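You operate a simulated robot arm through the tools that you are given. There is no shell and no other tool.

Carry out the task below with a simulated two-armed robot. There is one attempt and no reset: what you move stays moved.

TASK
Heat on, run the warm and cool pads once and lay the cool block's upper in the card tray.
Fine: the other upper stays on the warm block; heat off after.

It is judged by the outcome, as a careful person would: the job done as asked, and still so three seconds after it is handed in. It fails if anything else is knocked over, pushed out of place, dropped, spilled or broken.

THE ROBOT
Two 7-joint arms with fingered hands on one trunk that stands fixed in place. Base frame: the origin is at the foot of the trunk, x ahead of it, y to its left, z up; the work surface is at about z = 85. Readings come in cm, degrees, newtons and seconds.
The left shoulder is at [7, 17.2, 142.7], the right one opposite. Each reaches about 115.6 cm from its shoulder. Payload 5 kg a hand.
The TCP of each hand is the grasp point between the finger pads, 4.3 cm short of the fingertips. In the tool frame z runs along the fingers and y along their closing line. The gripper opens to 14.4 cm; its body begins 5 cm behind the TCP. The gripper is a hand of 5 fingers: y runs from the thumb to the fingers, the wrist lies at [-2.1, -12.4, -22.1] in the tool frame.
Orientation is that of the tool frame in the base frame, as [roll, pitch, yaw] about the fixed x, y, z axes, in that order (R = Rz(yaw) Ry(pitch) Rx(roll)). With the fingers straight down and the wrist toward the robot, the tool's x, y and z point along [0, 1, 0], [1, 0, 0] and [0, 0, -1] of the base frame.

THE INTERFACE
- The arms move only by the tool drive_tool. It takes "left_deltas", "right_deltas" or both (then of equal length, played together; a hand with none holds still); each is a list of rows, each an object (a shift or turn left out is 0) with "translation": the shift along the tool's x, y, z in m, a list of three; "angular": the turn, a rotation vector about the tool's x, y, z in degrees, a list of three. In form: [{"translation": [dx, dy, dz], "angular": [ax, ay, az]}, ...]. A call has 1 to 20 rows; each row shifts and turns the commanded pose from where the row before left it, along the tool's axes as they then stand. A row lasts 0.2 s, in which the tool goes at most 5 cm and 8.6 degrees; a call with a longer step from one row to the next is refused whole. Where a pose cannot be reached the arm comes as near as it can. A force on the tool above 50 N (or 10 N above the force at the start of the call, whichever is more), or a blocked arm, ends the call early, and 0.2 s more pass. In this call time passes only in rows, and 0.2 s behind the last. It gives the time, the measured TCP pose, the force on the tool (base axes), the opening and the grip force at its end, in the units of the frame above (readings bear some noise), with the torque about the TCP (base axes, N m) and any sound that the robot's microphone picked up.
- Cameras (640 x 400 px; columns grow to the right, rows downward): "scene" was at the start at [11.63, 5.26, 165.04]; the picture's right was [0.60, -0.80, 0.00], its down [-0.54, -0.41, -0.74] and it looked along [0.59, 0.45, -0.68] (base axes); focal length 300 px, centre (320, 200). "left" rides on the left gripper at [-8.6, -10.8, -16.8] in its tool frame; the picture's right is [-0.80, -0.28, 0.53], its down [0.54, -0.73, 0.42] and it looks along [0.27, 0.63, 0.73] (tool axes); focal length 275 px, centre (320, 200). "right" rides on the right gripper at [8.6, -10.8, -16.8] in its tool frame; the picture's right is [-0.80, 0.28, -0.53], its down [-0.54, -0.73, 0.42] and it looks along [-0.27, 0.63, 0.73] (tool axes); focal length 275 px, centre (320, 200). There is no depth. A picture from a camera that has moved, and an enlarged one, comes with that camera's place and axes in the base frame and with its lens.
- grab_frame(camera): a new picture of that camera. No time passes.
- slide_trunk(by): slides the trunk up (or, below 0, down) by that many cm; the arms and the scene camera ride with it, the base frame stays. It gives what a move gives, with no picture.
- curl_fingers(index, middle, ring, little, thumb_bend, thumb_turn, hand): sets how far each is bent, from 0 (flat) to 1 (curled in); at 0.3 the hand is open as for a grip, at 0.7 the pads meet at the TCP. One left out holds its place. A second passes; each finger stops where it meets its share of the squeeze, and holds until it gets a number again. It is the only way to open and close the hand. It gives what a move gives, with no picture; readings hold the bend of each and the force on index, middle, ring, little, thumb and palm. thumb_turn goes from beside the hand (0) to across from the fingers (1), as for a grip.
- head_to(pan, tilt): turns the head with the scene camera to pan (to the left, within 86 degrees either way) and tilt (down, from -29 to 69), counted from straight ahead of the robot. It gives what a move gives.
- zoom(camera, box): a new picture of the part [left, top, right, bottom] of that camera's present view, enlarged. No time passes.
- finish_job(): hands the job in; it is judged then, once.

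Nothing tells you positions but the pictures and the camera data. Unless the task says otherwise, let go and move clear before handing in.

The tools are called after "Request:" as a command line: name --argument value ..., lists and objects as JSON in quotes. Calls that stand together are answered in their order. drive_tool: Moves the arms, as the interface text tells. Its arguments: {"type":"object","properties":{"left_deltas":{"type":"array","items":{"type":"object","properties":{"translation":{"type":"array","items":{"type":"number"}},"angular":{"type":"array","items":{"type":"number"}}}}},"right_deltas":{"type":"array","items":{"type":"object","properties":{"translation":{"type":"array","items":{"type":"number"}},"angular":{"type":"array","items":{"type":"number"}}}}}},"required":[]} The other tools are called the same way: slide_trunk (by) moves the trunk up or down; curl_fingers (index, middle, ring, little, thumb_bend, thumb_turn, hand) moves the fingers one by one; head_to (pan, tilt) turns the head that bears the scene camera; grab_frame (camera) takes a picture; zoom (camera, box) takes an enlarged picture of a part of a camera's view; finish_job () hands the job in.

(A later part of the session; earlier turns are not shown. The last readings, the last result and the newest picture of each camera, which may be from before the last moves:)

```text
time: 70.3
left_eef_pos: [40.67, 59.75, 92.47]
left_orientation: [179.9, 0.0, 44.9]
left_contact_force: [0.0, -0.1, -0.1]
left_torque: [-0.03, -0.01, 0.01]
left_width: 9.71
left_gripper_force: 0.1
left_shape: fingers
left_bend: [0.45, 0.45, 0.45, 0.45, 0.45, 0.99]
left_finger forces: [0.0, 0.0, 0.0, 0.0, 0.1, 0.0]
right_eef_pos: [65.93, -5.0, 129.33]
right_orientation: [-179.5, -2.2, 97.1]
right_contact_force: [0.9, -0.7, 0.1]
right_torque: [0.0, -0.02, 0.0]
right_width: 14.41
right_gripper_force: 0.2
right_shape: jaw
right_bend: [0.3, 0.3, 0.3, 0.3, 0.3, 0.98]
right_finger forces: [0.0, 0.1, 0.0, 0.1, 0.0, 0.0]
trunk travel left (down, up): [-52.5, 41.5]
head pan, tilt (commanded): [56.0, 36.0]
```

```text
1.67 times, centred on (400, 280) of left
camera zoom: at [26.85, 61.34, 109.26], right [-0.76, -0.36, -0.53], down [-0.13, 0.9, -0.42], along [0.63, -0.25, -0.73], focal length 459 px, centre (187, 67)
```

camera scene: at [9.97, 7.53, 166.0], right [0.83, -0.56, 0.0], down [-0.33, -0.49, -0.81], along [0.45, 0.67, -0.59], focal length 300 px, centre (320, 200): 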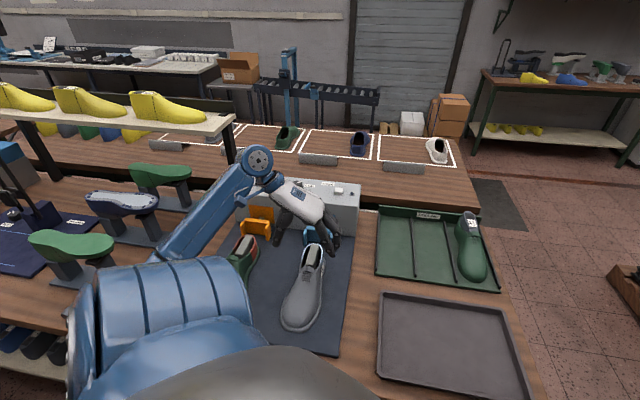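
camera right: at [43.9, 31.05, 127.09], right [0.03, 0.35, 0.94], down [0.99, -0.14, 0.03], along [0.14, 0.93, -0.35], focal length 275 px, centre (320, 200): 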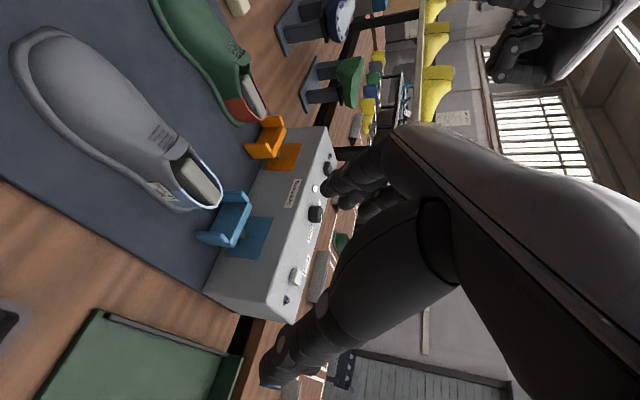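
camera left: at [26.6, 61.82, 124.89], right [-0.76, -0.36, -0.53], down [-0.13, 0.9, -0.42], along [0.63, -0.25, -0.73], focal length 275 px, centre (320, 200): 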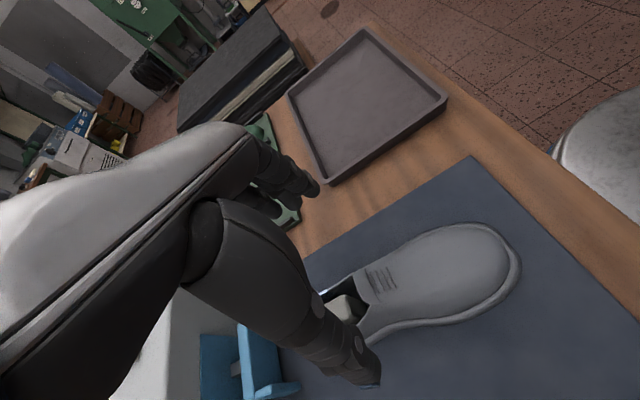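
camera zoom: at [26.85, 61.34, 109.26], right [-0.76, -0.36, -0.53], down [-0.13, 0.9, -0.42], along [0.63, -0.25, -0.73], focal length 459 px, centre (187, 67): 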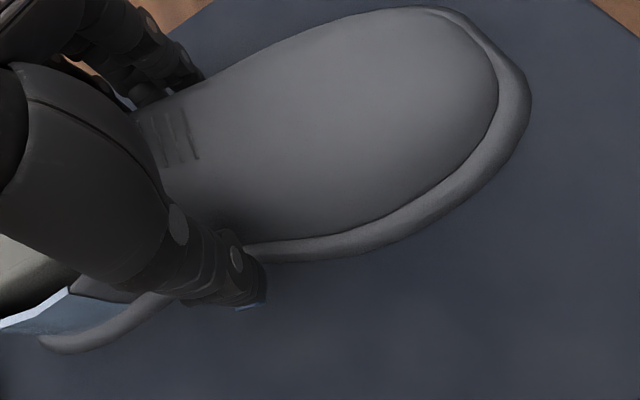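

Request:
curl_fingers --hand "left" --index 0.7 --middle 0.7 --ring 0.7 --little 0.7 --thumb_bend 0.7

Request:
zoom --camera "scene" --box '[230, 200, 390, 340]'

Request:
zoom --camera "left" --box '[240, 160, 560, 400]'

```text
time: 71.3
left_eef_pos: [40.74, 59.7, 92.45]
left_orientation: [180.0, 0.1, 44.9]
left_contact_force: [6.1, -7.5, -1.5]
left_torque: [-0.1, 0.17, -1.29]
left_width: 8.68
left_gripper_force: 33.0
left_shape: fingers
left_bend: [0.55, 0.6, 0.61, 0.65, 0.45, 1.0]
left_finger forces: [7.8, 8.6, 9.1, 12.5, 27.4, 0.1]
right_eef_pos: [66.21, -5.04, 129.39]
right_orientation: [-179.5, -2.0, 97.3]
right_contact_force: [0.1, -0.4, -1.2]
right_torque: [0.01, 0.0, 0.02]
right_width: 14.39
right_gripper_force: 0.0
right_shape: jaw
right_bend: [0.3, 0.3, 0.3, 0.3, 0.3, 0.98]
right_finger forces: [0.0, 0.0, 0.1, 0.0, 0.1, 0.0]
trunk travel left (down, up): [-52.5, 41.5]
head pan, tilt (commanded): [56.0, 36.0]
```

```text
2.86 times, centred on (310, 270) of scene
camera zoom: at [10.0, 7.37, 166.0], right [0.83, -0.56, 0.0], down [-0.33, -0.49, -0.81], along [0.45, 0.67, -0.59], focal length 859 px, centre (349, 0)
```

zoom: 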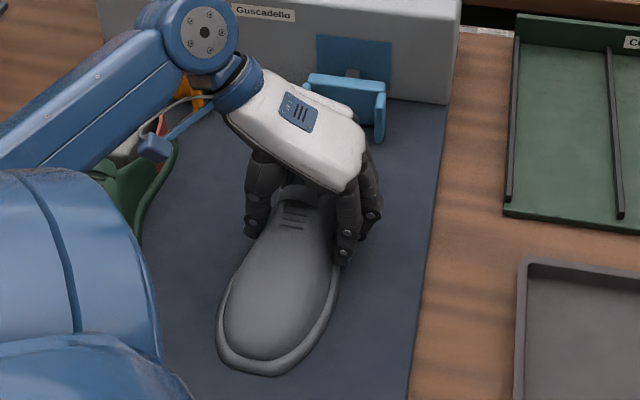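

```text
1.67 times, centred on (400, 280) of left
camera zoom: at [26.96, 61.25, 109.28], right [-0.76, -0.36, -0.53], down [-0.13, 0.9, -0.42], along [0.63, -0.25, -0.73], focal length 459 px, centre (187, 67)
```

zoom: 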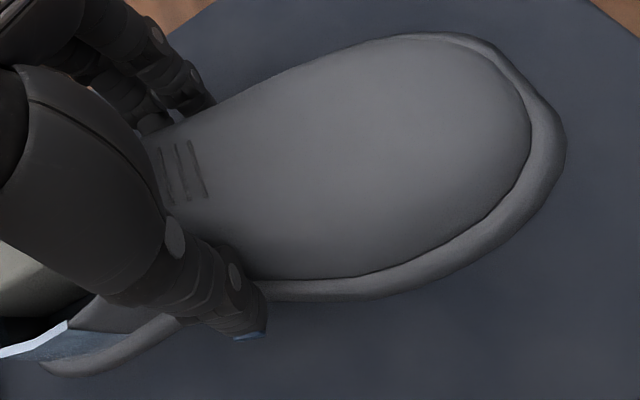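

The upper is gripped with ~33 N total. Lifting straight up slowly, checking after a few centimetres.

Request:
drive_tool --left_deltas '[{"translation": [0, 0, -0.01]}, {"translation": [0, 0, -0.015]}, {"translation": [0, 0, -0.015]}]'

Request:
zoom --camera "scene" --box '[230, 200, 390, 340]'

Request:
grab_frame --camera "left"

```text
time: 72.1
left_eef_pos: [40.51, 59.81, 96.41]
left_orientation: [-179.9, 0.0, 45.1]
left_contact_force: [5.3, -4.1, -1.8]
left_torque: [-0.25, -0.05, -0.87]
left_width: 8.68
left_gripper_force: 30.7
left_shape: fingers
left_bend: [0.56, 0.6, 0.61, 0.65, 0.45, 1.0]
left_finger forces: [9.2, 8.9, 8.3, 9.5, 25.7, 0.0]
right_eef_pos: [66.14, -4.92, 129.27]
right_orientation: [-179.6, -2.2, 97.1]
right_contact_force: [0.5, -0.1, -0.6]
right_torque: [-0.03, -0.02, 0.03]
right_width: 14.4
right_gripper_force: 0.1
right_shape: jaw
right_bend: [0.3, 0.3, 0.3, 0.3, 0.3, 0.98]
right_finger forces: [0.0, 0.0, 0.1, 0.0, 0.0, 0.0]
trunk travel left (down, up): [-52.5, 41.5]
head pan, tilt (commanded): [56.0, 36.0]
```

```text
2.86 times, centred on (310, 270) of scene
camera zoom: at [9.95, 7.44, 165.99], right [0.83, -0.56, 0.0], down [-0.33, -0.49, -0.81], along [0.45, 0.67, -0.59], focal length 859 px, centre (349, 0)
```

zoom: 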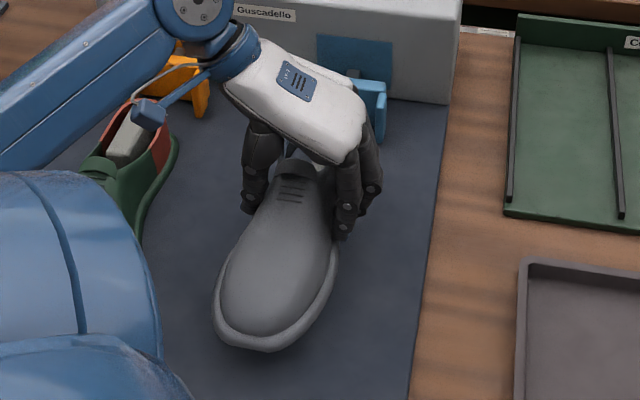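

```text
taken
camera left: at [26.91, 61.33, 113.29], right [-0.76, -0.36, -0.53], down [-0.13, 0.9, -0.42], along [0.63, -0.25, -0.73], focal length 275 px, centre (320, 200)
```

left: 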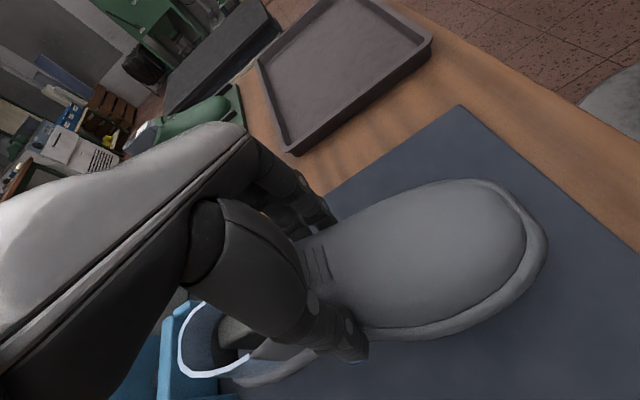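

The upper rises with the hand and stays level. Lifting further until well clear of the block.

Request:
drive_tool --left_deltas '[{"translation": [0, 0, -0.02]}, {"translation": [0, 0, -0.02]}, {"translation": [0, 0, -0.02]}, {"translation": [0, 0, -0.025]}, {"translation": [0, 0, -0.025]}, {"translation": [0, 0, -0.025]}, {"translation": [0, 0, -0.025]}, {"translation": [0, 0, -0.025]}]'

Request:
grab_frame --camera "scene"

Request:
grab_frame --camera "left"

```text
time: 73.9
left_eef_pos: [40.76, 59.83, 114.8]
left_orientation: [180.0, 0.2, 45.1]
left_contact_force: [0.7, 0.4, -1.3]
left_torque: [-0.02, -0.01, -0.01]
left_width: 8.72
left_gripper_force: 26.4
left_shape: fingers
left_bend: [0.55, 0.61, 0.63, 0.68, 0.45, 0.99]
left_finger forces: [10.7, 7.5, 5.7, 4.5, 24.2, 0.0]
right_eef_pos: [66.07, -4.94, 129.41]
right_orientation: [-179.6, -2.1, 97.2]
right_contact_force: [-0.5, -0.3, 0.2]
right_torque: [0.01, 0.0, 0.02]
right_width: 14.36
right_gripper_force: 0.0
right_shape: jaw
right_bend: [0.3, 0.3, 0.3, 0.3, 0.3, 0.98]
right_finger forces: [0.0, 0.0, 0.1, 0.0, 0.1, 0.0]
trunk travel left (down, up): [-52.5, 41.5]
head pan, tilt (commanded): [56.0, 36.0]
```

```text
taken
camera scene: at [9.88, 7.47, 166.0], right [0.83, -0.56, 0.0], down [-0.33, -0.49, -0.81], along [0.45, 0.67, -0.59], focal length 300 px, centre (320, 200)
```

scene: 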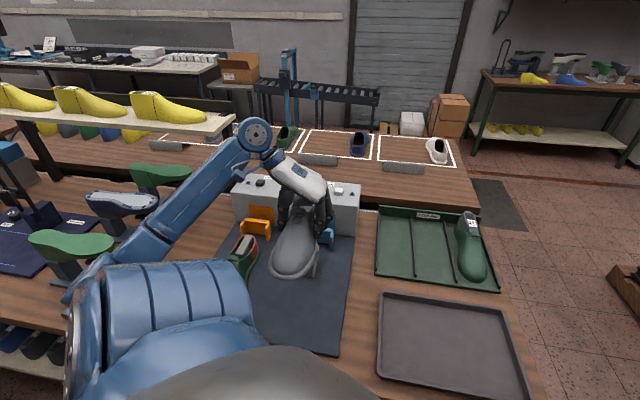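

```text
taken
camera left: at [27.02, 61.36, 131.72], right [-0.76, -0.36, -0.53], down [-0.13, 0.9, -0.42], along [0.63, -0.25, -0.73], focal length 275 px, centre (320, 200)
```

left: 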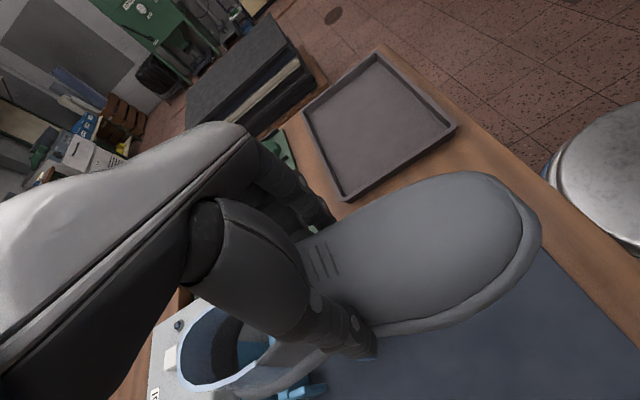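

The upper is off the block and held. I'll move the right arm further away from the tray, then carry the upper over to the tray while turning it 90° so it lies along the tray's long side.

Request:
drive_tool --right_deltas '[{"translation": [-0.038, 0, -0.005]}, {"translation": [-0.038, 0, -0.005]}, {"translation": [-0.038, 0, -0.005]}, {"translation": [-0.038, 0, 0]}, {"translation": [-0.038, 0, 0]}, {"translation": [-0.038, 0, 0]}, {"translation": [-0.038, 0, 0]}, {"translation": [-0.038, 0, 0]}]'

Request:
drive_tool --left_deltas '[{"translation": [0, 0, -0.02]}, {"translation": [0, 0, -0.02]}, {"translation": [0, 0.03, -0.01]}, {"translation": [0, 0.04, 0]}, {"translation": [0, 0.04, 0]}, {"translation": [0, 0.04, 0]}, {"translation": [0, 0.04, 0]}, {"translation": [0, 0.04, 0]}, {"translation": [0, 0.04, 0]}]'

Request:
grab_frame --camera "scene"

Request:
grab_frame --camera "left"

```text
time: 75.7
left_eef_pos: [40.66, 59.75, 115.0]
left_orientation: [-179.8, 0.0, 45.1]
left_contact_force: [0.0, 0.1, -1.0]
left_torque: [0.02, 0.0, -0.01]
left_width: 8.65
left_gripper_force: 26.3
left_shape: fingers
left_bend: [0.55, 0.61, 0.63, 0.68, 0.45, 0.99]
left_finger forces: [10.8, 7.5, 5.6, 4.4, 24.1, 0.1]
right_eef_pos: [69.64, -35.34, 129.79]
right_orientation: [-179.5, -2.1, 97.3]
right_contact_force: [0.0, 0.4, 0.2]
right_torque: [0.02, -0.01, -0.01]
right_width: 14.4
right_gripper_force: 0.1
right_shape: jaw
right_bend: [0.3, 0.3, 0.3, 0.3, 0.3, 0.98]
right_finger forces: [0.0, 0.0, 0.0, 0.0, 0.0, 0.0]
trunk travel left (down, up): [-52.5, 41.5]
head pan, tilt (commanded): [56.0, 36.0]
```

```text
time: 77.7
left_eef_pos: [60.1, 40.55, 119.85]
left_orientation: [-179.9, 0.0, 45.1]
left_contact_force: [0.4, -0.4, -1.3]
left_torque: [-0.01, 0.04, -0.01]
left_width: 8.67
left_gripper_force: 25.2
left_shape: fingers
left_bend: [0.55, 0.61, 0.63, 0.68, 0.45, 0.99]
left_finger forces: [10.3, 7.3, 5.5, 4.1, 23.5, 0.1]
right_eef_pos: [70.03, -35.25, 129.59]
right_orientation: [-179.4, -2.1, 97.3]
right_contact_force: [0.4, -0.4, -0.8]
right_torque: [0.02, 0.07, 0.06]
right_width: 14.38
right_gripper_force: 0.0
right_shape: jaw
right_bend: [0.3, 0.3, 0.3, 0.3, 0.3, 0.98]
right_finger forces: [0.1, 0.0, 0.0, 0.1, 0.0, 0.1]
trunk travel left (down, up): [-52.5, 41.5]
head pan, tilt (commanded): [56.0, 36.0]
```

```text
taken
camera scene: at [10.14, 7.34, 165.99], right [0.83, -0.56, 0.0], down [-0.33, -0.49, -0.81], along [0.45, 0.67, -0.59], focal length 300 px, centre (320, 200)
```

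scene: 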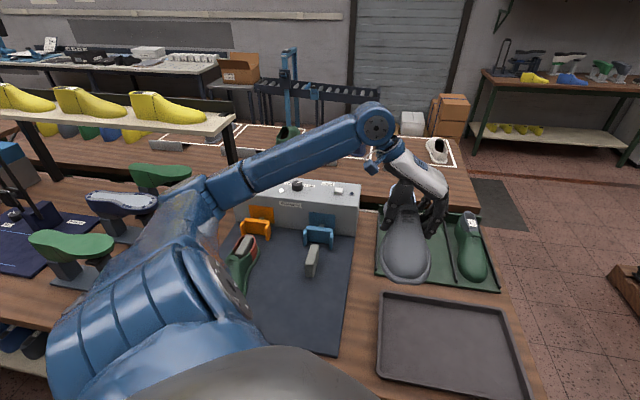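

```text
taken
camera left: at [46.4, 42.03, 136.74], right [-0.76, -0.36, -0.53], down [-0.13, 0.9, -0.42], along [0.63, -0.25, -0.73], focal length 275 px, centre (320, 200)
```

left: 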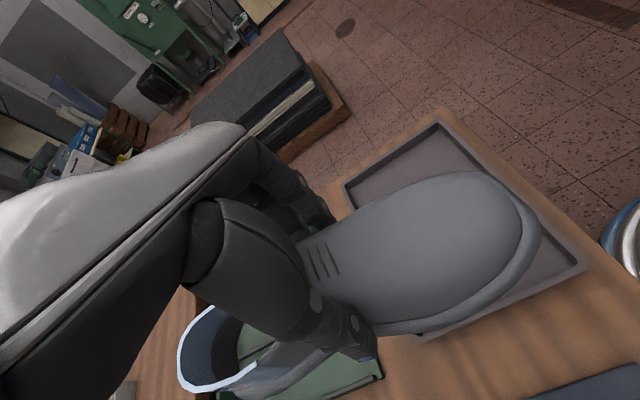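

Request:
drive_tool --left_deltas '[{"angular": [0, 0, -6]}, {"angular": [0, 0, -8]}, {"angular": [0, 0, -8]}, {"angular": [0, 0, -8]}, {"angular": [0, 0, -8]}, {"angular": [0, 0, -8]}, {"angular": [0, 0, -8]}, {"angular": [0, 0, -8]}, {"angular": [0, 0, -8]}, {"angular": [0, 0, -8]}, {"angular": [0, 0, -7]}, {"angular": [0, 0, -4]}]'

Request:
grab_frame --camera "scene"

Request:
grab_frame --camera "left"

```text
time: 80.3
left_eef_pos: [59.76, 40.84, 119.9]
left_orientation: [-179.9, 0.0, 134.1]
left_contact_force: [-0.5, 0.3, -0.6]
left_torque: [0.01, -0.03, 0.02]
left_width: 8.65
left_gripper_force: 25.0
left_shape: fingers
left_bend: [0.55, 0.61, 0.64, 0.68, 0.45, 0.99]
left_finger forces: [10.2, 7.1, 5.5, 4.1, 23.2, 0.0]
right_eef_pos: [69.64, -35.39, 129.74]
right_orientation: [-179.6, -2.1, 97.3]
right_contact_force: [-0.7, 0.3, 0.4]
right_torque: [0.02, 0.01, 0.01]
right_width: 14.37
right_gripper_force: 0.0
right_shape: jaw
right_bend: [0.3, 0.3, 0.3, 0.3, 0.3, 0.98]
right_finger forces: [0.1, 0.0, 0.0, 0.0, 0.1, 0.0]
trunk travel left (down, up): [-52.5, 41.5]
head pan, tilt (commanded): [56.0, 36.0]
```

```text
taken
camera scene: at [9.85, 7.46, 166.0], right [0.83, -0.56, 0.0], down [-0.33, -0.49, -0.81], along [0.45, 0.67, -0.59], focal length 300 px, centre (320, 200)
```

scene: 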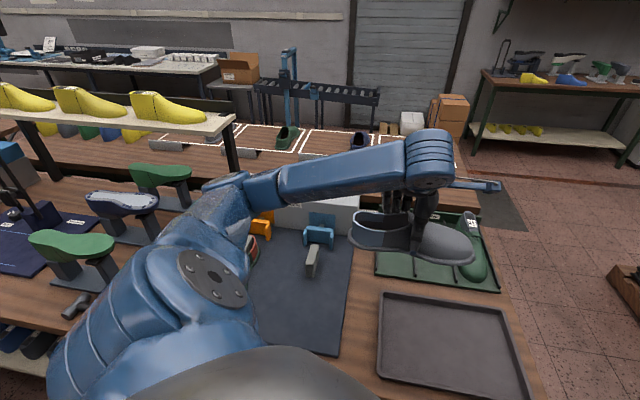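

```text
taken
camera left: at [57.95, 27.01, 136.79], right [0.35, -0.77, -0.53], down [-0.9, -0.12, -0.42], along [0.26, 0.63, -0.73], focal length 275 px, centre (320, 200)
```

left: 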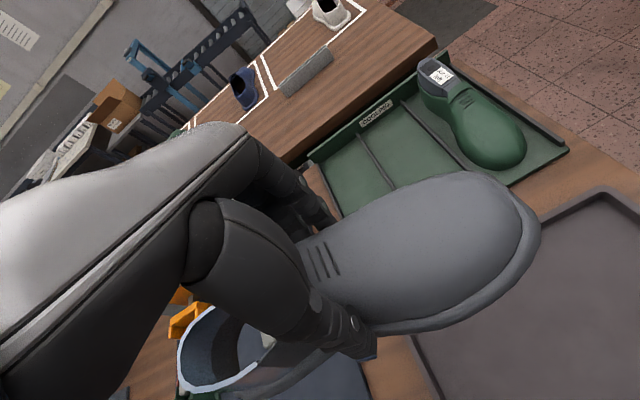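

The upper now lies along the tray's long direction. Moving over the tray centre (TCP ≈ (63.9, 25.9)) at height, and pointing the head at the tray.

Request:
drive_tool --left_deltas '[{"translation": [-0.0226, -0.0124, 0]}, {"translation": [-0.0226, -0.0124, 0]}, {"translation": [-0.0226, -0.0124, 0]}, {"translation": [-0.0226, -0.0124, 0]}, {"translation": [-0.0226, -0.0124, 0]}, {"translation": [-0.0226, -0.0124, 0]}]'

Request:
head_to --pan 22 --tilt 52

Request:
grab_frame --camera "scene"

Request:
grab_frame --camera "left"

Request:
grab_frame --camera "right"

```text
time: 81.7
left_eef_pos: [63.87, 25.69, 119.89]
left_orientation: [-179.9, -0.1, 134.1]
left_contact_force: [-0.1, -0.4, -1.7]
left_torque: [0.01, -0.01, -0.02]
left_width: 8.68
left_gripper_force: 25.3
left_shape: fingers
left_bend: [0.55, 0.61, 0.64, 0.68, 0.45, 0.99]
left_finger forces: [10.4, 7.1, 5.5, 4.1, 23.1, 0.0]
right_eef_pos: [69.91, -35.34, 129.64]
right_orientation: [-179.5, -2.0, 97.1]
right_contact_force: [0.2, -0.7, -0.3]
right_torque: [0.02, 0.01, -0.02]
right_width: 14.4
right_gripper_force: 0.0
right_shape: jaw
right_bend: [0.3, 0.3, 0.3, 0.3, 0.3, 0.98]
right_finger forces: [0.0, 0.0, 0.0, 0.0, 0.0, 0.1]
trunk travel left (down, up): [-52.5, 41.5]
head pan, tilt (commanded): [56.0, 36.0]
```

```text
time: 82.7
left_eef_pos: [63.77, 25.8, 119.89]
left_orientation: [179.9, 0.1, 134.0]
left_contact_force: [-0.2, -0.9, -0.8]
left_torque: [0.0, -0.04, -0.01]
left_width: 8.66
left_gripper_force: 25.3
left_shape: fingers
left_bend: [0.55, 0.61, 0.64, 0.68, 0.45, 0.99]
left_finger forces: [10.3, 7.1, 5.7, 4.1, 23.1, 0.0]
right_eef_pos: [69.69, -35.18, 129.82]
right_orientation: [-179.5, -2.1, 97.2]
right_contact_force: [1.1, 0.5, 0.6]
right_torque: [0.01, 0.01, 0.0]
right_width: 14.37
right_gripper_force: 0.1
right_shape: jaw
right_bend: [0.3, 0.3, 0.3, 0.3, 0.3, 0.98]
right_finger forces: [0.0, 0.0, 0.0, 0.1, 0.0, 0.0]
trunk travel left (down, up): [-52.5, 41.5]
head pan, tilt (commanded): [22.0, 52.0]
```

```text
taken
camera scene: at [11.95, 3.04, 163.72], right [0.38, -0.93, 0.0], down [-0.73, -0.3, -0.62], along [0.57, 0.23, -0.79], focal length 300 px, centre (320, 200)
```

scene: 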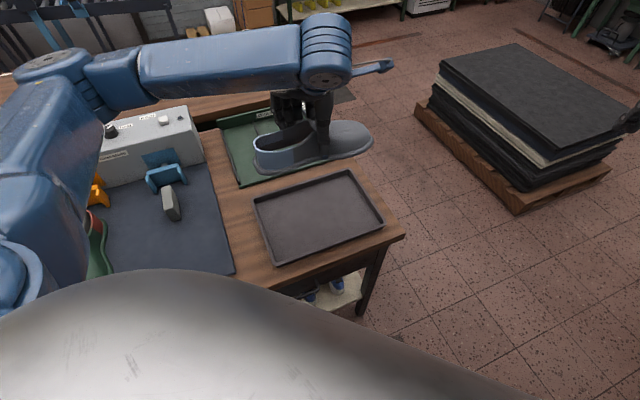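

```text
taken
camera left: at [61.96, 12.01, 136.67], right [0.35, -0.77, -0.53], down [-0.9, -0.11, -0.42], along [0.27, 0.63, -0.73], focal length 275 px, centre (320, 200)
```

left: 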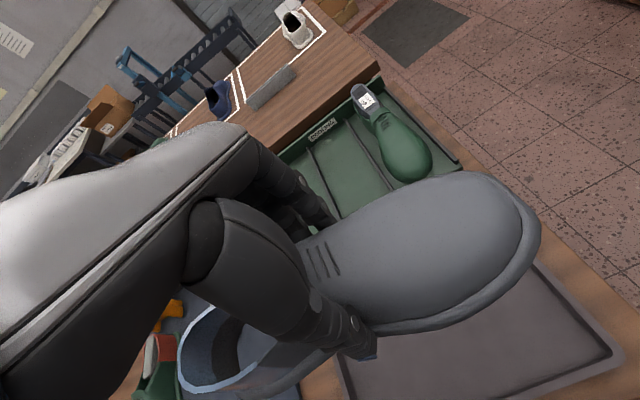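

```text
taken
camera right: at [58.19, -28.62, 146.97], right [0.39, -0.77, 0.5], down [-0.66, -0.61, -0.44], along [0.65, -0.16, -0.75], focal length 275 px, centre (320, 200)
```

right: 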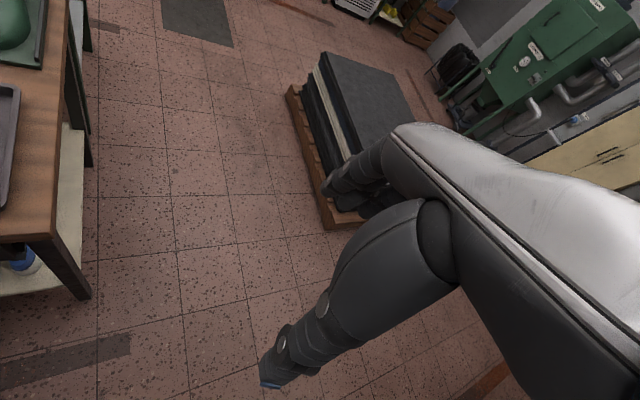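

Request:
zoom --camera "scene" --box '[230, 110, 410, 290]'

```text
2.22 times, centred on (320, 200) of scene
camera zoom: at [11.95, 3.04, 163.72], right [0.38, -0.93, 0.0], down [-0.73, -0.3, -0.62], along [0.57, 0.23, -0.79], focal length 668 px, centre (320, 200)
```

zoom: 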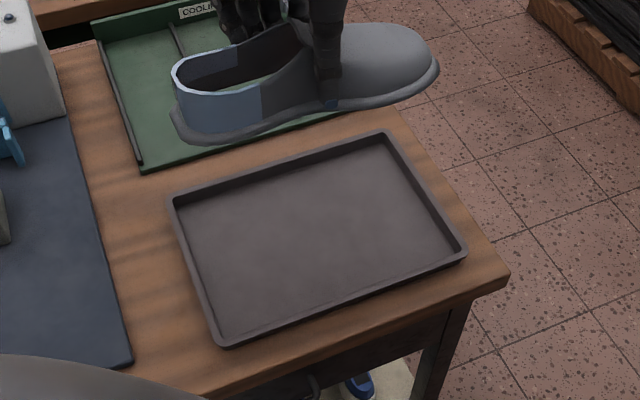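

Tray centre refines to (62.8, 24.5) and the upper's centre to about (61.0, 24.0). I'll correct by ~1.8 cm and 4° and descend to ~4 cm above the tray floor.

Request:
drive_tool --left_deltas '[{"translation": [-0.004, 0.008, 0.01], "angular": [0, 0, -2]}, {"translation": [-0.004, 0.008, 0.02], "angular": [0, 0, -2]}, {"translation": [0, 0, 0.035]}, {"translation": [0, 0, 0.035]}, {"translation": [0, 0, 0.035]}, {"translation": [0, 0, 0.035]}, {"translation": [0, 0, 0.03]}, {"translation": [0, 0, 0.02]}]'

Request:
zoom --camera "scene" --box '[230, 110, 410, 290]'

Request:
grab_frame --camera "left"

```text
time: 84.5
left_eef_pos: [65.49, 26.34, 97.76]
left_orientation: [179.9, 0.0, 138.1]
left_contact_force: [0.7, -0.4, -0.3]
left_torque: [-0.02, -0.01, 0.05]
left_width: 8.67
left_gripper_force: 25.1
left_shape: fingers
left_bend: [0.55, 0.61, 0.64, 0.68, 0.45, 0.99]
left_finger forces: [10.2, 7.0, 5.6, 4.0, 22.9, 0.1]
right_eef_pos: [69.84, -35.34, 129.81]
right_orientation: [-179.5, -2.1, 97.3]
right_contact_force: [-0.6, -0.1, -0.5]
right_torque: [-0.03, -0.02, 0.01]
right_width: 14.37
right_gripper_force: 0.0
right_shape: jaw
right_bend: [0.3, 0.3, 0.3, 0.3, 0.3, 0.98]
right_finger forces: [0.1, 0.0, 0.1, 0.1, 0.0, 0.0]
trunk travel left (down, up): [-52.5, 41.5]
head pan, tilt (commanded): [22.0, 52.0]
```

```text
2.22 times, centred on (320, 200) of scene
camera zoom: at [11.98, 3.01, 163.72], right [0.37, -0.93, 0.0], down [-0.73, -0.3, -0.62], along [0.57, 0.23, -0.79], focal length 668 px, centre (320, 200)
```

zoom: 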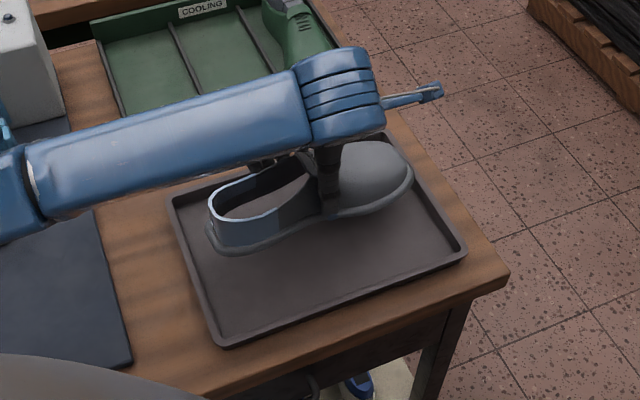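

```text
taken
camera left: at [64.61, 12.54, 114.64], right [0.4, -0.74, -0.53], down [-0.89, -0.18, -0.42], along [0.22, 0.65, -0.73], focal length 275 px, centre (320, 200)
```

left: 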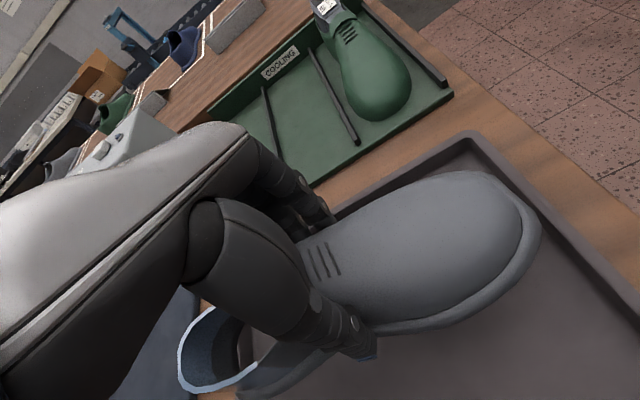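

The upper is level and centred over the tray. I'll shift 1.5 cm toward the front so the fingers can open without touching the back rim, then lower slowly watching the force.

Request:
drive_tool --left_deltas '[{"translation": [0, -0.015, 0]}, {"translation": [0, 0, 0.015]}, {"translation": [0, 0, 0.015]}, {"translation": [0, 0, 0.006]}, {"translation": [0, 0, 0.004]}]'

Request:
zoom --camera "scene" --box '[230, 110, 410, 290]'

```text
time: 85.7
left_eef_pos: [64.48, 25.36, 93.89]
left_orientation: [-179.9, 0.0, 138.0]
left_contact_force: [-0.1, 0.0, -1.0]
left_torque: [-0.01, -0.03, 0.01]
left_width: 8.64
left_gripper_force: 24.6
left_shape: fingers
left_bend: [0.55, 0.61, 0.64, 0.68, 0.45, 0.99]
left_finger forces: [10.1, 7.0, 5.5, 3.9, 22.8, 0.1]
right_eef_pos: [69.82, -35.26, 129.75]
right_orientation: [-179.6, -2.1, 97.1]
right_contact_force: [0.4, 0.7, -0.4]
right_torque: [0.02, 0.0, 0.01]
right_width: 14.4
right_gripper_force: 0.0
right_shape: jaw
right_bend: [0.3, 0.3, 0.3, 0.3, 0.3, 0.98]
right_finger forces: [0.0, 0.1, 0.1, 0.0, 0.0, 0.1]
trunk travel left (down, up): [-52.5, 41.5]
head pan, tilt (commanded): [22.0, 52.0]
```

```text
2.22 times, centred on (320, 200) of scene
camera zoom: at [11.98, 3.01, 163.72], right [0.37, -0.93, 0.0], down [-0.73, -0.3, -0.62], along [0.57, 0.23, -0.79], focal length 668 px, centre (320, 200)
```

zoom: 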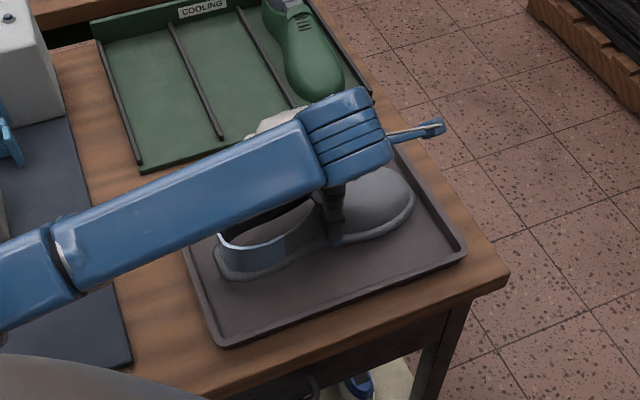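

Request:
drive_tool --left_deltas '[{"translation": [0, 0, 0.004]}, {"translation": [0, 0, 0.003]}]'

Request:
drive_tool --left_deltas '[{"translation": [0, 0, 0.003]}]'

```text
time: 86.3
left_eef_pos: [64.37, 25.45, 93.19]
left_orientation: [-180.0, 0.1, 138.0]
left_contact_force: [-0.6, -0.3, -0.9]
left_torque: [-0.02, 0.0, -0.01]
left_width: 8.66
left_gripper_force: 25.4
left_shape: fingers
left_bend: [0.55, 0.61, 0.64, 0.68, 0.45, 0.99]
left_finger forces: [10.2, 7.0, 5.5, 3.9, 22.7, 0.1]
right_eef_pos: [69.86, -35.28, 129.77]
right_orientation: [-179.6, -2.1, 97.1]
right_contact_force: [-0.1, -0.8, -0.5]
right_torque: [0.01, 0.01, 0.02]
right_width: 14.42
right_gripper_force: 0.1
right_shape: jaw
right_bend: [0.3, 0.3, 0.3, 0.3, 0.3, 0.98]
right_finger forces: [0.0, 0.0, 0.1, 0.0, 0.0, 0.0]
trunk travel left (down, up): [-52.5, 41.5]
head pan, tilt (commanded): [22.0, 52.0]
```

```text
time: 86.7
left_eef_pos: [64.26, 25.24, 92.94]
left_orientation: [180.0, 0.0, 138.1]
left_contact_force: [0.6, -0.4, -0.3]
left_torque: [0.05, -0.04, 0.0]
left_width: 8.62
left_gripper_force: 24.3
left_shape: fingers
left_bend: [0.55, 0.61, 0.64, 0.68, 0.45, 0.99]
left_finger forces: [10.2, 7.0, 5.5, 3.8, 22.7, 0.0]
right_eef_pos: [69.72, -35.33, 129.74]
right_orientation: [-179.5, -2.1, 97.2]
right_contact_force: [0.9, 0.3, 0.5]
right_torque: [0.0, 0.01, 0.0]
right_width: 14.4
right_gripper_force: 0.1
right_shape: jaw
right_bend: [0.3, 0.3, 0.3, 0.3, 0.3, 0.98]
right_finger forces: [0.0, 0.0, 0.0, 0.0, 0.0, 0.0]
trunk travel left (down, up): [-52.5, 41.5]
head pan, tilt (commanded): [22.0, 52.0]
```

Request:
drive_tool --left_deltas '[{"translation": [0, 0, 0.003]}]'

Request:
drive_tool --left_deltas '[{"translation": [0, 0, 0.003]}]'

Request:
zoom --camera "scene" --box '[270, 150, 370, 250]'

Request:
grab_frame --camera "left"

```text
time: 87.1
left_eef_pos: [64.46, 25.37, 92.66]
left_orientation: [-180.0, 0.0, 138.0]
left_contact_force: [1.1, -0.1, -0.9]
left_torque: [0.01, -0.01, -0.03]
left_width: 8.66
left_gripper_force: 24.3
left_shape: fingers
left_bend: [0.55, 0.61, 0.64, 0.68, 0.45, 0.99]
left_finger forces: [10.1, 7.0, 5.5, 3.9, 22.6, 0.0]
right_eef_pos: [69.92, -35.2, 129.88]
right_orientation: [-179.5, -2.0, 97.2]
right_contact_force: [-0.6, 0.3, -0.5]
right_torque: [0.01, 0.02, 0.01]
right_width: 14.42
right_gripper_force: 0.0
right_shape: jaw
right_bend: [0.3, 0.3, 0.3, 0.3, 0.3, 0.98]
right_finger forces: [0.0, 0.0, 0.0, 0.0, 0.0, 0.0]
trunk travel left (down, up): [-52.5, 41.5]
head pan, tilt (commanded): [22.0, 52.0]
```

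```text
time: 87.5
left_eef_pos: [64.55, 25.2, 92.37]
left_orientation: [-180.0, 0.0, 138.0]
left_contact_force: [0.3, 0.3, -0.6]
left_torque: [0.02, -0.03, -0.01]
left_width: 8.63
left_gripper_force: 24.6
left_shape: fingers
left_bend: [0.55, 0.61, 0.64, 0.68, 0.45, 0.99]
left_finger forces: [10.2, 6.9, 5.5, 3.9, 22.7, 0.1]
right_eef_pos: [69.68, -35.33, 129.79]
right_orientation: [-179.4, -2.1, 97.1]
right_contact_force: [0.1, -0.1, -0.3]
right_torque: [0.01, 0.01, 0.02]
right_width: 14.39
right_gripper_force: 0.0
right_shape: jaw
right_bend: [0.3, 0.3, 0.3, 0.3, 0.3, 0.98]
right_finger forces: [0.1, 0.1, 0.0, 0.0, 0.0, 0.0]
trunk travel left (down, up): [-52.5, 41.5]
head pan, tilt (commanded): [22.0, 52.0]
```

```text
4.00 times, centred on (320, 200) of scene
camera zoom: at [11.96, 3.0, 163.72], right [0.37, -0.93, 0.0], down [-0.73, -0.3, -0.62], along [0.57, 0.23, -0.79], focal length 1202 px, centre (320, 200)
```

zoom: 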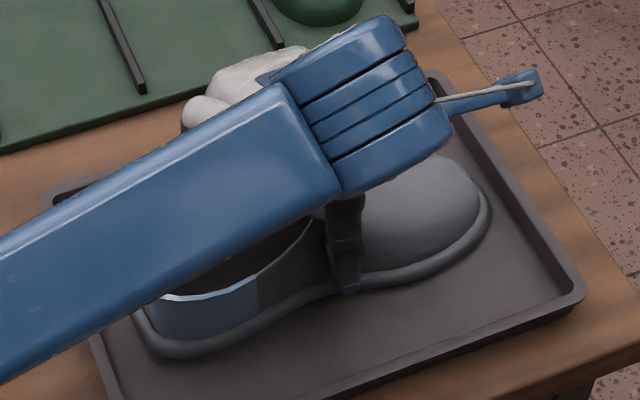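

```text
taken
camera left: at [63.63, 11.42, 109.12], right [0.4, -0.74, -0.53], down [-0.89, -0.18, -0.42], along [0.22, 0.65, -0.73], focal length 275 px, centre (320, 200)
```

left: 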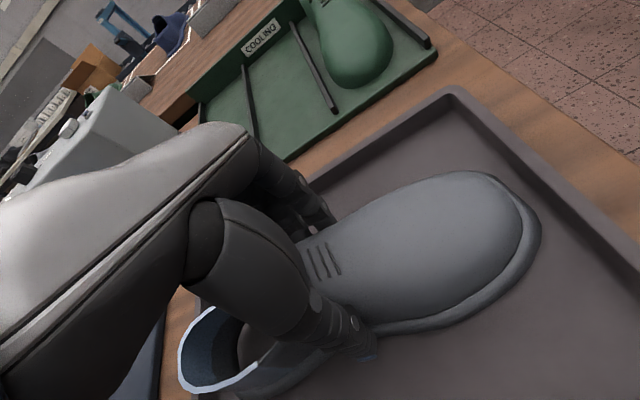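

Request:
drive_tool --left_deltas '[{"translation": [0, 0, 0.003]}, {"translation": [0, 0, 0]}]'

Request:
drive_tool --left_deltas '[{"translation": [0, 0, 0.003]}, {"translation": [0, 0, 0]}]'

Request:
zoom --camera "scene" --box '[270, 180, 370, 250]'

```text
time: 88.1
left_eef_pos: [64.48, 25.38, 91.92]
left_orientation: [-180.0, 0.0, 138.0]
left_contact_force: [-0.1, -0.5, -0.6]
left_torque: [0.01, 0.0, -0.03]
left_width: 8.63
left_gripper_force: 24.5
left_shape: fingers
left_bend: [0.55, 0.61, 0.64, 0.68, 0.45, 0.99]
left_finger forces: [10.1, 7.0, 5.5, 3.9, 22.7, 0.0]
right_eef_pos: [69.74, -35.22, 129.64]
right_orientation: [-179.5, -2.1, 97.2]
right_contact_force: [-1.5, 0.4, -0.7]
right_torque: [0.01, 0.0, 0.01]
right_width: 14.43
right_gripper_force: 0.1
right_shape: jaw
right_bend: [0.3, 0.3, 0.3, 0.3, 0.3, 0.98]
right_finger forces: [0.0, 0.0, 0.0, 0.1, 0.0, 0.0]
trunk travel left (down, up): [-52.5, 41.5]
head pan, tilt (commanded): [22.0, 52.0]
```

```text
time: 88.7
left_eef_pos: [64.4, 25.21, 91.82]
left_orientation: [-180.0, 0.0, 138.0]
left_contact_force: [-0.5, -1.4, -0.8]
left_torque: [-0.12, -0.06, -0.01]
left_width: 8.63
left_gripper_force: 24.6
left_shape: fingers
left_bend: [0.55, 0.61, 0.64, 0.68, 0.45, 0.99]
left_finger forces: [10.3, 6.9, 5.5, 3.7, 23.2, 0.0]
right_eef_pos: [69.77, -35.26, 129.68]
right_orientation: [-179.4, -2.1, 97.2]
right_contact_force: [-0.3, -0.1, 0.3]
right_torque: [-0.01, 0.0, -0.03]
right_width: 14.39
right_gripper_force: 0.1
right_shape: jaw
right_bend: [0.3, 0.3, 0.3, 0.3, 0.3, 0.98]
right_finger forces: [0.1, 0.0, 0.0, 0.1, 0.0, 0.0]
trunk travel left (down, up): [-52.5, 41.5]
head pan, tilt (commanded): [22.0, 52.0]
```

```text
5.71 times, centred on (320, 215) of scene
camera zoom: at [11.96, 3.01, 163.72], right [0.37, -0.93, 0.0], down [-0.73, -0.3, -0.62], along [0.57, 0.23, -0.79], focal length 1717 px, centre (320, 114)
```

zoom: 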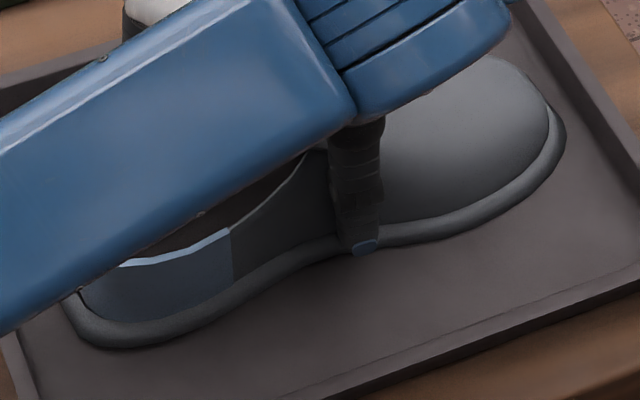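

Request:
drive_tool --left_deltas '[{"translation": [0, 0, 0.002]}, {"translation": [0, 0, 0]}]'

```text
time: 89.3
left_eef_pos: [64.36, 25.23, 91.52]
left_orientation: [-180.0, 0.0, 137.9]
left_contact_force: [0.3, -1.0, 2.9]
left_torque: [-0.43, -0.04, -0.04]
left_width: 8.63
left_gripper_force: 26.4
left_shape: fingers
left_bend: [0.55, 0.61, 0.64, 0.68, 0.45, 0.99]
left_finger forces: [10.8, 6.8, 5.0, 3.6, 24.6, 0.1]
right_eef_pos: [69.76, -35.35, 129.68]
right_orientation: [-179.5, -2.1, 97.2]
right_contact_force: [-0.1, 0.0, 0.3]
right_torque: [0.0, -0.01, 0.0]
right_width: 14.4
right_gripper_force: 0.0
right_shape: jaw
right_bend: [0.3, 0.3, 0.3, 0.3, 0.3, 0.98]
right_finger forces: [0.0, 0.1, 0.0, 0.1, 0.1, 0.0]
trunk travel left (down, up): [-52.5, 41.5]
head pan, tilt (commanded): [22.0, 52.0]
```

The sole now rests on the tray floor (+2.9 N). Releasing gently.

Request:
curl_fingers --hand "left" --index 0.42 --middle 0.42 --ring 0.42 --little 0.42 --thumb_bend 0.32

Request:
grab_frame --camera "left"

Request:
zoom --camera "scene" --box '[240, 130, 400, 280]'

```text
time: 90.3
left_eef_pos: [64.43, 25.37, 91.46]
left_orientation: [180.0, -0.1, 138.0]
left_contact_force: [0.5, 0.1, -0.9]
left_torque: [-0.01, 0.01, 0.04]
left_width: 12.45
left_gripper_force: 0.0
left_shape: fingers
left_bend: [0.42, 0.42, 0.42, 0.42, 0.32, 0.98]
left_finger forces: [0.0, 0.0, 0.0, 0.0, 0.0, 0.1]
right_eef_pos: [69.72, -35.15, 129.8]
right_orientation: [-179.4, -2.2, 97.2]
right_contact_force: [-0.2, 0.2, 0.1]
right_torque: [0.04, 0.02, -0.04]
right_width: 14.41
right_gripper_force: 0.1
right_shape: jaw
right_bend: [0.3, 0.3, 0.3, 0.3, 0.3, 0.98]
right_finger forces: [0.0, 0.1, 0.1, 0.0, 0.0, 0.0]
trunk travel left (down, up): [-52.5, 41.5]
head pan, tilt (commanded): [22.0, 52.0]
```

```text
taken
camera left: at [63.63, 11.42, 108.33], right [0.4, -0.74, -0.53], down [-0.89, -0.18, -0.42], along [0.22, 0.64, -0.73], focal length 275 px, centre (320, 200)
```

left: 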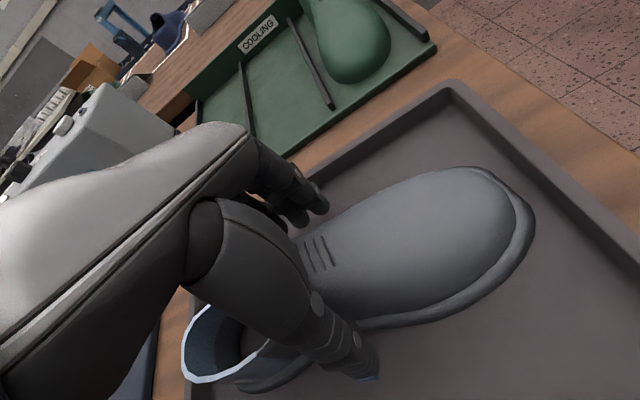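

```text
2.67 times, centred on (320, 205) of scene
camera zoom: at [11.95, 3.0, 163.72], right [0.37, -0.93, 0.0], down [-0.73, -0.3, -0.62], along [0.57, 0.23, -0.79], focal length 802 px, centre (320, 187)
```

zoom: 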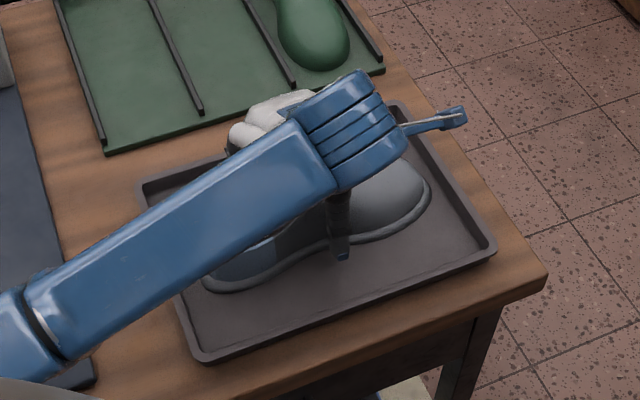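

Released with zero finger forces. Lifting straight up slowly and checking the upper stays put.

Request:
drive_tool --left_deltas '[{"translation": [0, 0, -0.01]}, {"translation": [0, 0, -0.015]}, {"translation": [0, 0, -0.02]}, {"translation": [0, 0, -0.03]}, {"translation": [0, 0, -0.035]}, {"translation": [0, 0, -0.04]}, {"translation": [0, 0, -0.04]}, {"translation": [0, 0, -0.04]}, {"translation": [0, 0, -0.04]}]'

Request:
grab_frame --camera "scene"

Request:
grab_frame --camera "left"

```text
time: 92.5
left_eef_pos: [64.24, 29.04, 118.64]
left_orientation: [176.8, -2.9, 140.2]
left_contact_force: [0.2, -0.2, -0.4]
left_torque: [-0.02, 0.01, -0.02]
left_width: 12.5
left_gripper_force: 0.0
left_shape: fingers
left_bend: [0.42, 0.42, 0.42, 0.42, 0.32, 0.98]
left_finger forces: [0.1, 0.1, 0.0, 0.1, 0.0, 0.0]
right_eef_pos: [69.66, -35.2, 129.7]
right_orientation: [-179.5, -2.1, 97.2]
right_contact_force: [0.2, 0.0, 0.3]
right_torque: [0.02, 0.0, -0.01]
right_width: 14.41
right_gripper_force: 0.1
right_shape: jaw
right_bend: [0.3, 0.3, 0.3, 0.3, 0.3, 0.98]
right_finger forces: [0.0, 0.0, 0.1, 0.0, 0.1, 0.0]
trunk travel left (down, up): [-52.5, 41.5]
head pan, tilt (commanded): [22.0, 52.0]
stopped in row 9 (left hand): the arm was blocked; the commanded pose is now the measured one
```

```text
taken
camera scene: at [11.96, 3.01, 163.72], right [0.37, -0.93, 0.0], down [-0.73, -0.3, -0.62], along [0.57, 0.23, -0.79], focal length 300 px, centre (320, 200)
```

scene: 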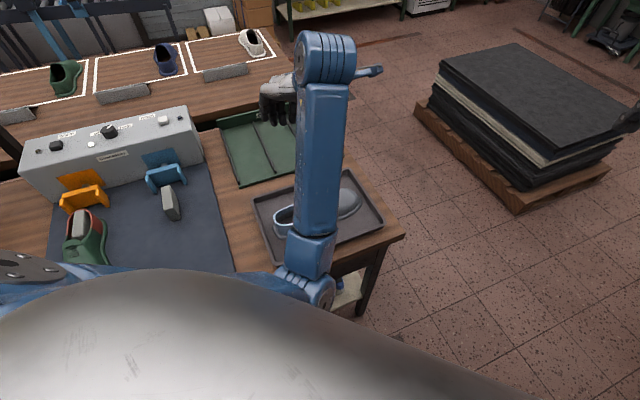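

```text
taken
camera left: at [63.99, 14.04, 134.38], right [0.43, -0.69, -0.59], down [-0.88, -0.18, -0.43], along [0.19, 0.71, -0.68], focal length 275 px, centre (320, 200)
```

left: 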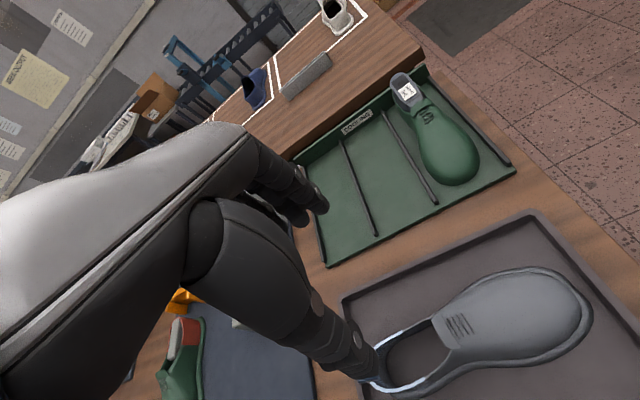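

The upper stayed in the tray. The left arm's elbow swung low in front of the bench and it was stopped, so I'll back the hand toward its earlier path in small steps and watch the arm.

Request:
drive_tool --left_deltas '[{"translation": [0.02, 0.012, 0]}, {"translation": [0.025, 0.014, 0]}]'

Request:
grab_frame --camera "scene"

```text
time: 93.1
left_eef_pos: [62.34, 34.29, 119.04]
left_orientation: [176.6, -3.1, 140.3]
left_contact_force: [-0.4, 0.0, -0.2]
left_torque: [-0.07, 0.03, -0.01]
left_width: 12.49
left_gripper_force: 0.0
left_shape: fingers
left_bend: [0.42, 0.42, 0.42, 0.42, 0.32, 0.98]
left_finger forces: [0.0, 0.0, 0.1, 0.0, 0.0, 0.0]
right_eef_pos: [69.77, -35.16, 129.79]
right_orientation: [-179.5, -2.0, 97.2]
right_contact_force: [-1.0, 1.0, -0.2]
right_torque: [-0.05, -0.02, -0.01]
right_width: 14.42
right_gripper_force: 0.0
right_shape: jaw
right_bend: [0.3, 0.3, 0.3, 0.3, 0.3, 0.98]
right_finger forces: [0.1, 0.1, 0.0, 0.1, 0.0, 0.0]
trunk travel left (down, up): [-52.5, 41.5]
head pan, tilt (commanded): [22.0, 52.0]
```

```text
taken
camera scene: at [11.92, 3.1, 163.72], right [0.37, -0.93, 0.0], down [-0.73, -0.3, -0.62], along [0.57, 0.23, -0.79], focal length 300 px, centre (320, 200)
```

scene: 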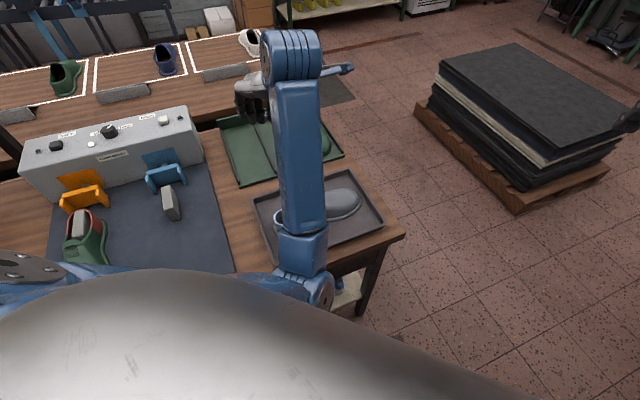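

Request:
drive_tool --left_deltas '[{"translation": [0.02, 0.01, 0], "angular": [0, 0, 6]}, {"translation": [0.02, 0.01, 0], "angular": [0, 0, 6]}, {"translation": [0.02, 0.01, 0], "angular": [0, 0, 6]}]'

Request:
grab_frame --camera "scene"

```text
time: 93.9
left_eef_pos: [60.35, 40.18, 119.36]
left_orientation: [178.0, -3.5, 122.0]
left_contact_force: [0.1, 1.0, -0.3]
left_torque: [0.01, 0.01, -0.02]
left_width: 12.51
left_gripper_force: 0.1
left_shape: fingers
left_bend: [0.42, 0.42, 0.42, 0.42, 0.32, 0.98]
left_finger forces: [0.0, 0.1, 0.0, 0.0, 0.0, 0.0]
right_eef_pos: [69.85, -35.17, 129.68]
right_orientation: [-179.5, -2.0, 97.1]
right_contact_force: [-0.6, 0.6, -0.5]
right_torque: [-0.02, 0.04, 0.02]
right_width: 14.38
right_gripper_force: 0.1
right_shape: jaw
right_bend: [0.3, 0.3, 0.3, 0.3, 0.3, 0.98]
right_finger forces: [0.0, 0.1, 0.1, 0.0, 0.0, 0.1]
trunk travel left (down, up): [-52.5, 41.5]
head pan, tilt (commanded): [22.0, 52.0]
```

```text
taken
camera scene: at [11.98, 3.1, 163.71], right [0.37, -0.93, 0.0], down [-0.73, -0.3, -0.62], along [0.57, 0.23, -0.79], focal length 300 px, centre (320, 200)
```

scene: 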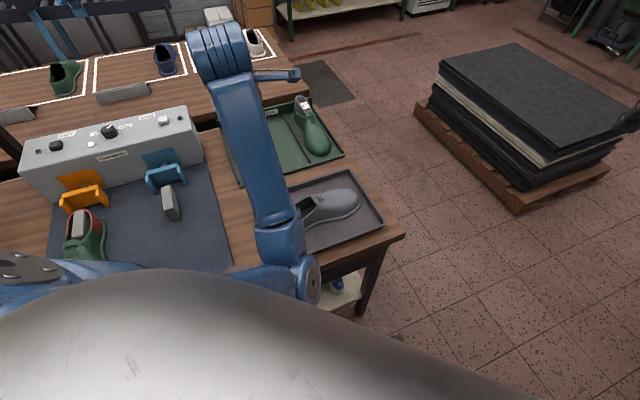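

Request:
drive_tool --left_deltas '[{"translation": [0.035, 0.005, -0.015], "angular": [0, 0, 6]}, {"translation": [0.035, 0.0, -0.02], "angular": [0, 0, 6]}, {"translation": [0.035, -0.005, -0.02], "angular": [0, 0, 6]}, {"translation": [0.035, -0.01, -0.02], "angular": [0, 0, 6]}]'

Request:
grab_frame --camera "scene"

```text
time: 94.9
left_eef_pos: [54.04, 52.54, 127.75]
left_orientation: [179.7, -4.0, 98.0]
left_contact_force: [-0.1, 0.6, -0.9]
left_torque: [-0.04, -0.05, 0.0]
left_width: 12.5
left_gripper_force: 0.0
left_shape: fingers
left_bend: [0.42, 0.42, 0.42, 0.42, 0.32, 0.98]
left_finger forces: [0.1, 0.0, 0.0, 0.1, 0.0, 0.0]
right_eef_pos: [69.82, -35.13, 129.94]
right_orientation: [-179.6, -2.0, 97.1]
right_contact_force: [-0.1, 0.5, 1.0]
right_torque: [-0.05, 0.02, -0.03]
right_width: 14.39
right_gripper_force: 0.0
right_shape: jaw
right_bend: [0.3, 0.3, 0.3, 0.3, 0.3, 0.98]
right_finger forces: [0.0, 0.1, 0.1, 0.1, 0.0, 0.0]
trunk travel left (down, up): [-52.5, 41.5]
head pan, tilt (commanded): [22.0, 52.0]
```

```text
taken
camera scene: at [11.92, 3.24, 163.75], right [0.37, -0.93, 0.0], down [-0.73, -0.3, -0.62], along [0.57, 0.23, -0.79], focal length 300 px, centre (320, 200)
```

scene: 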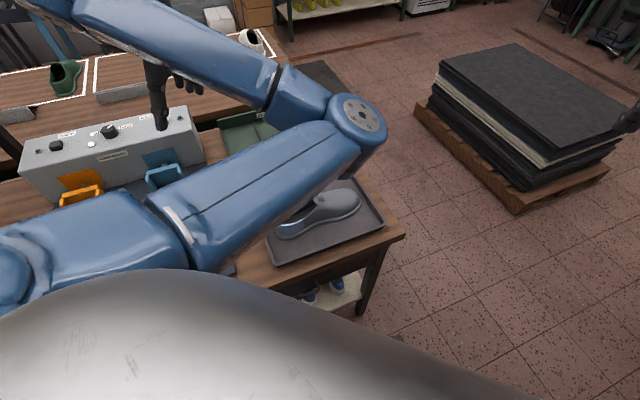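

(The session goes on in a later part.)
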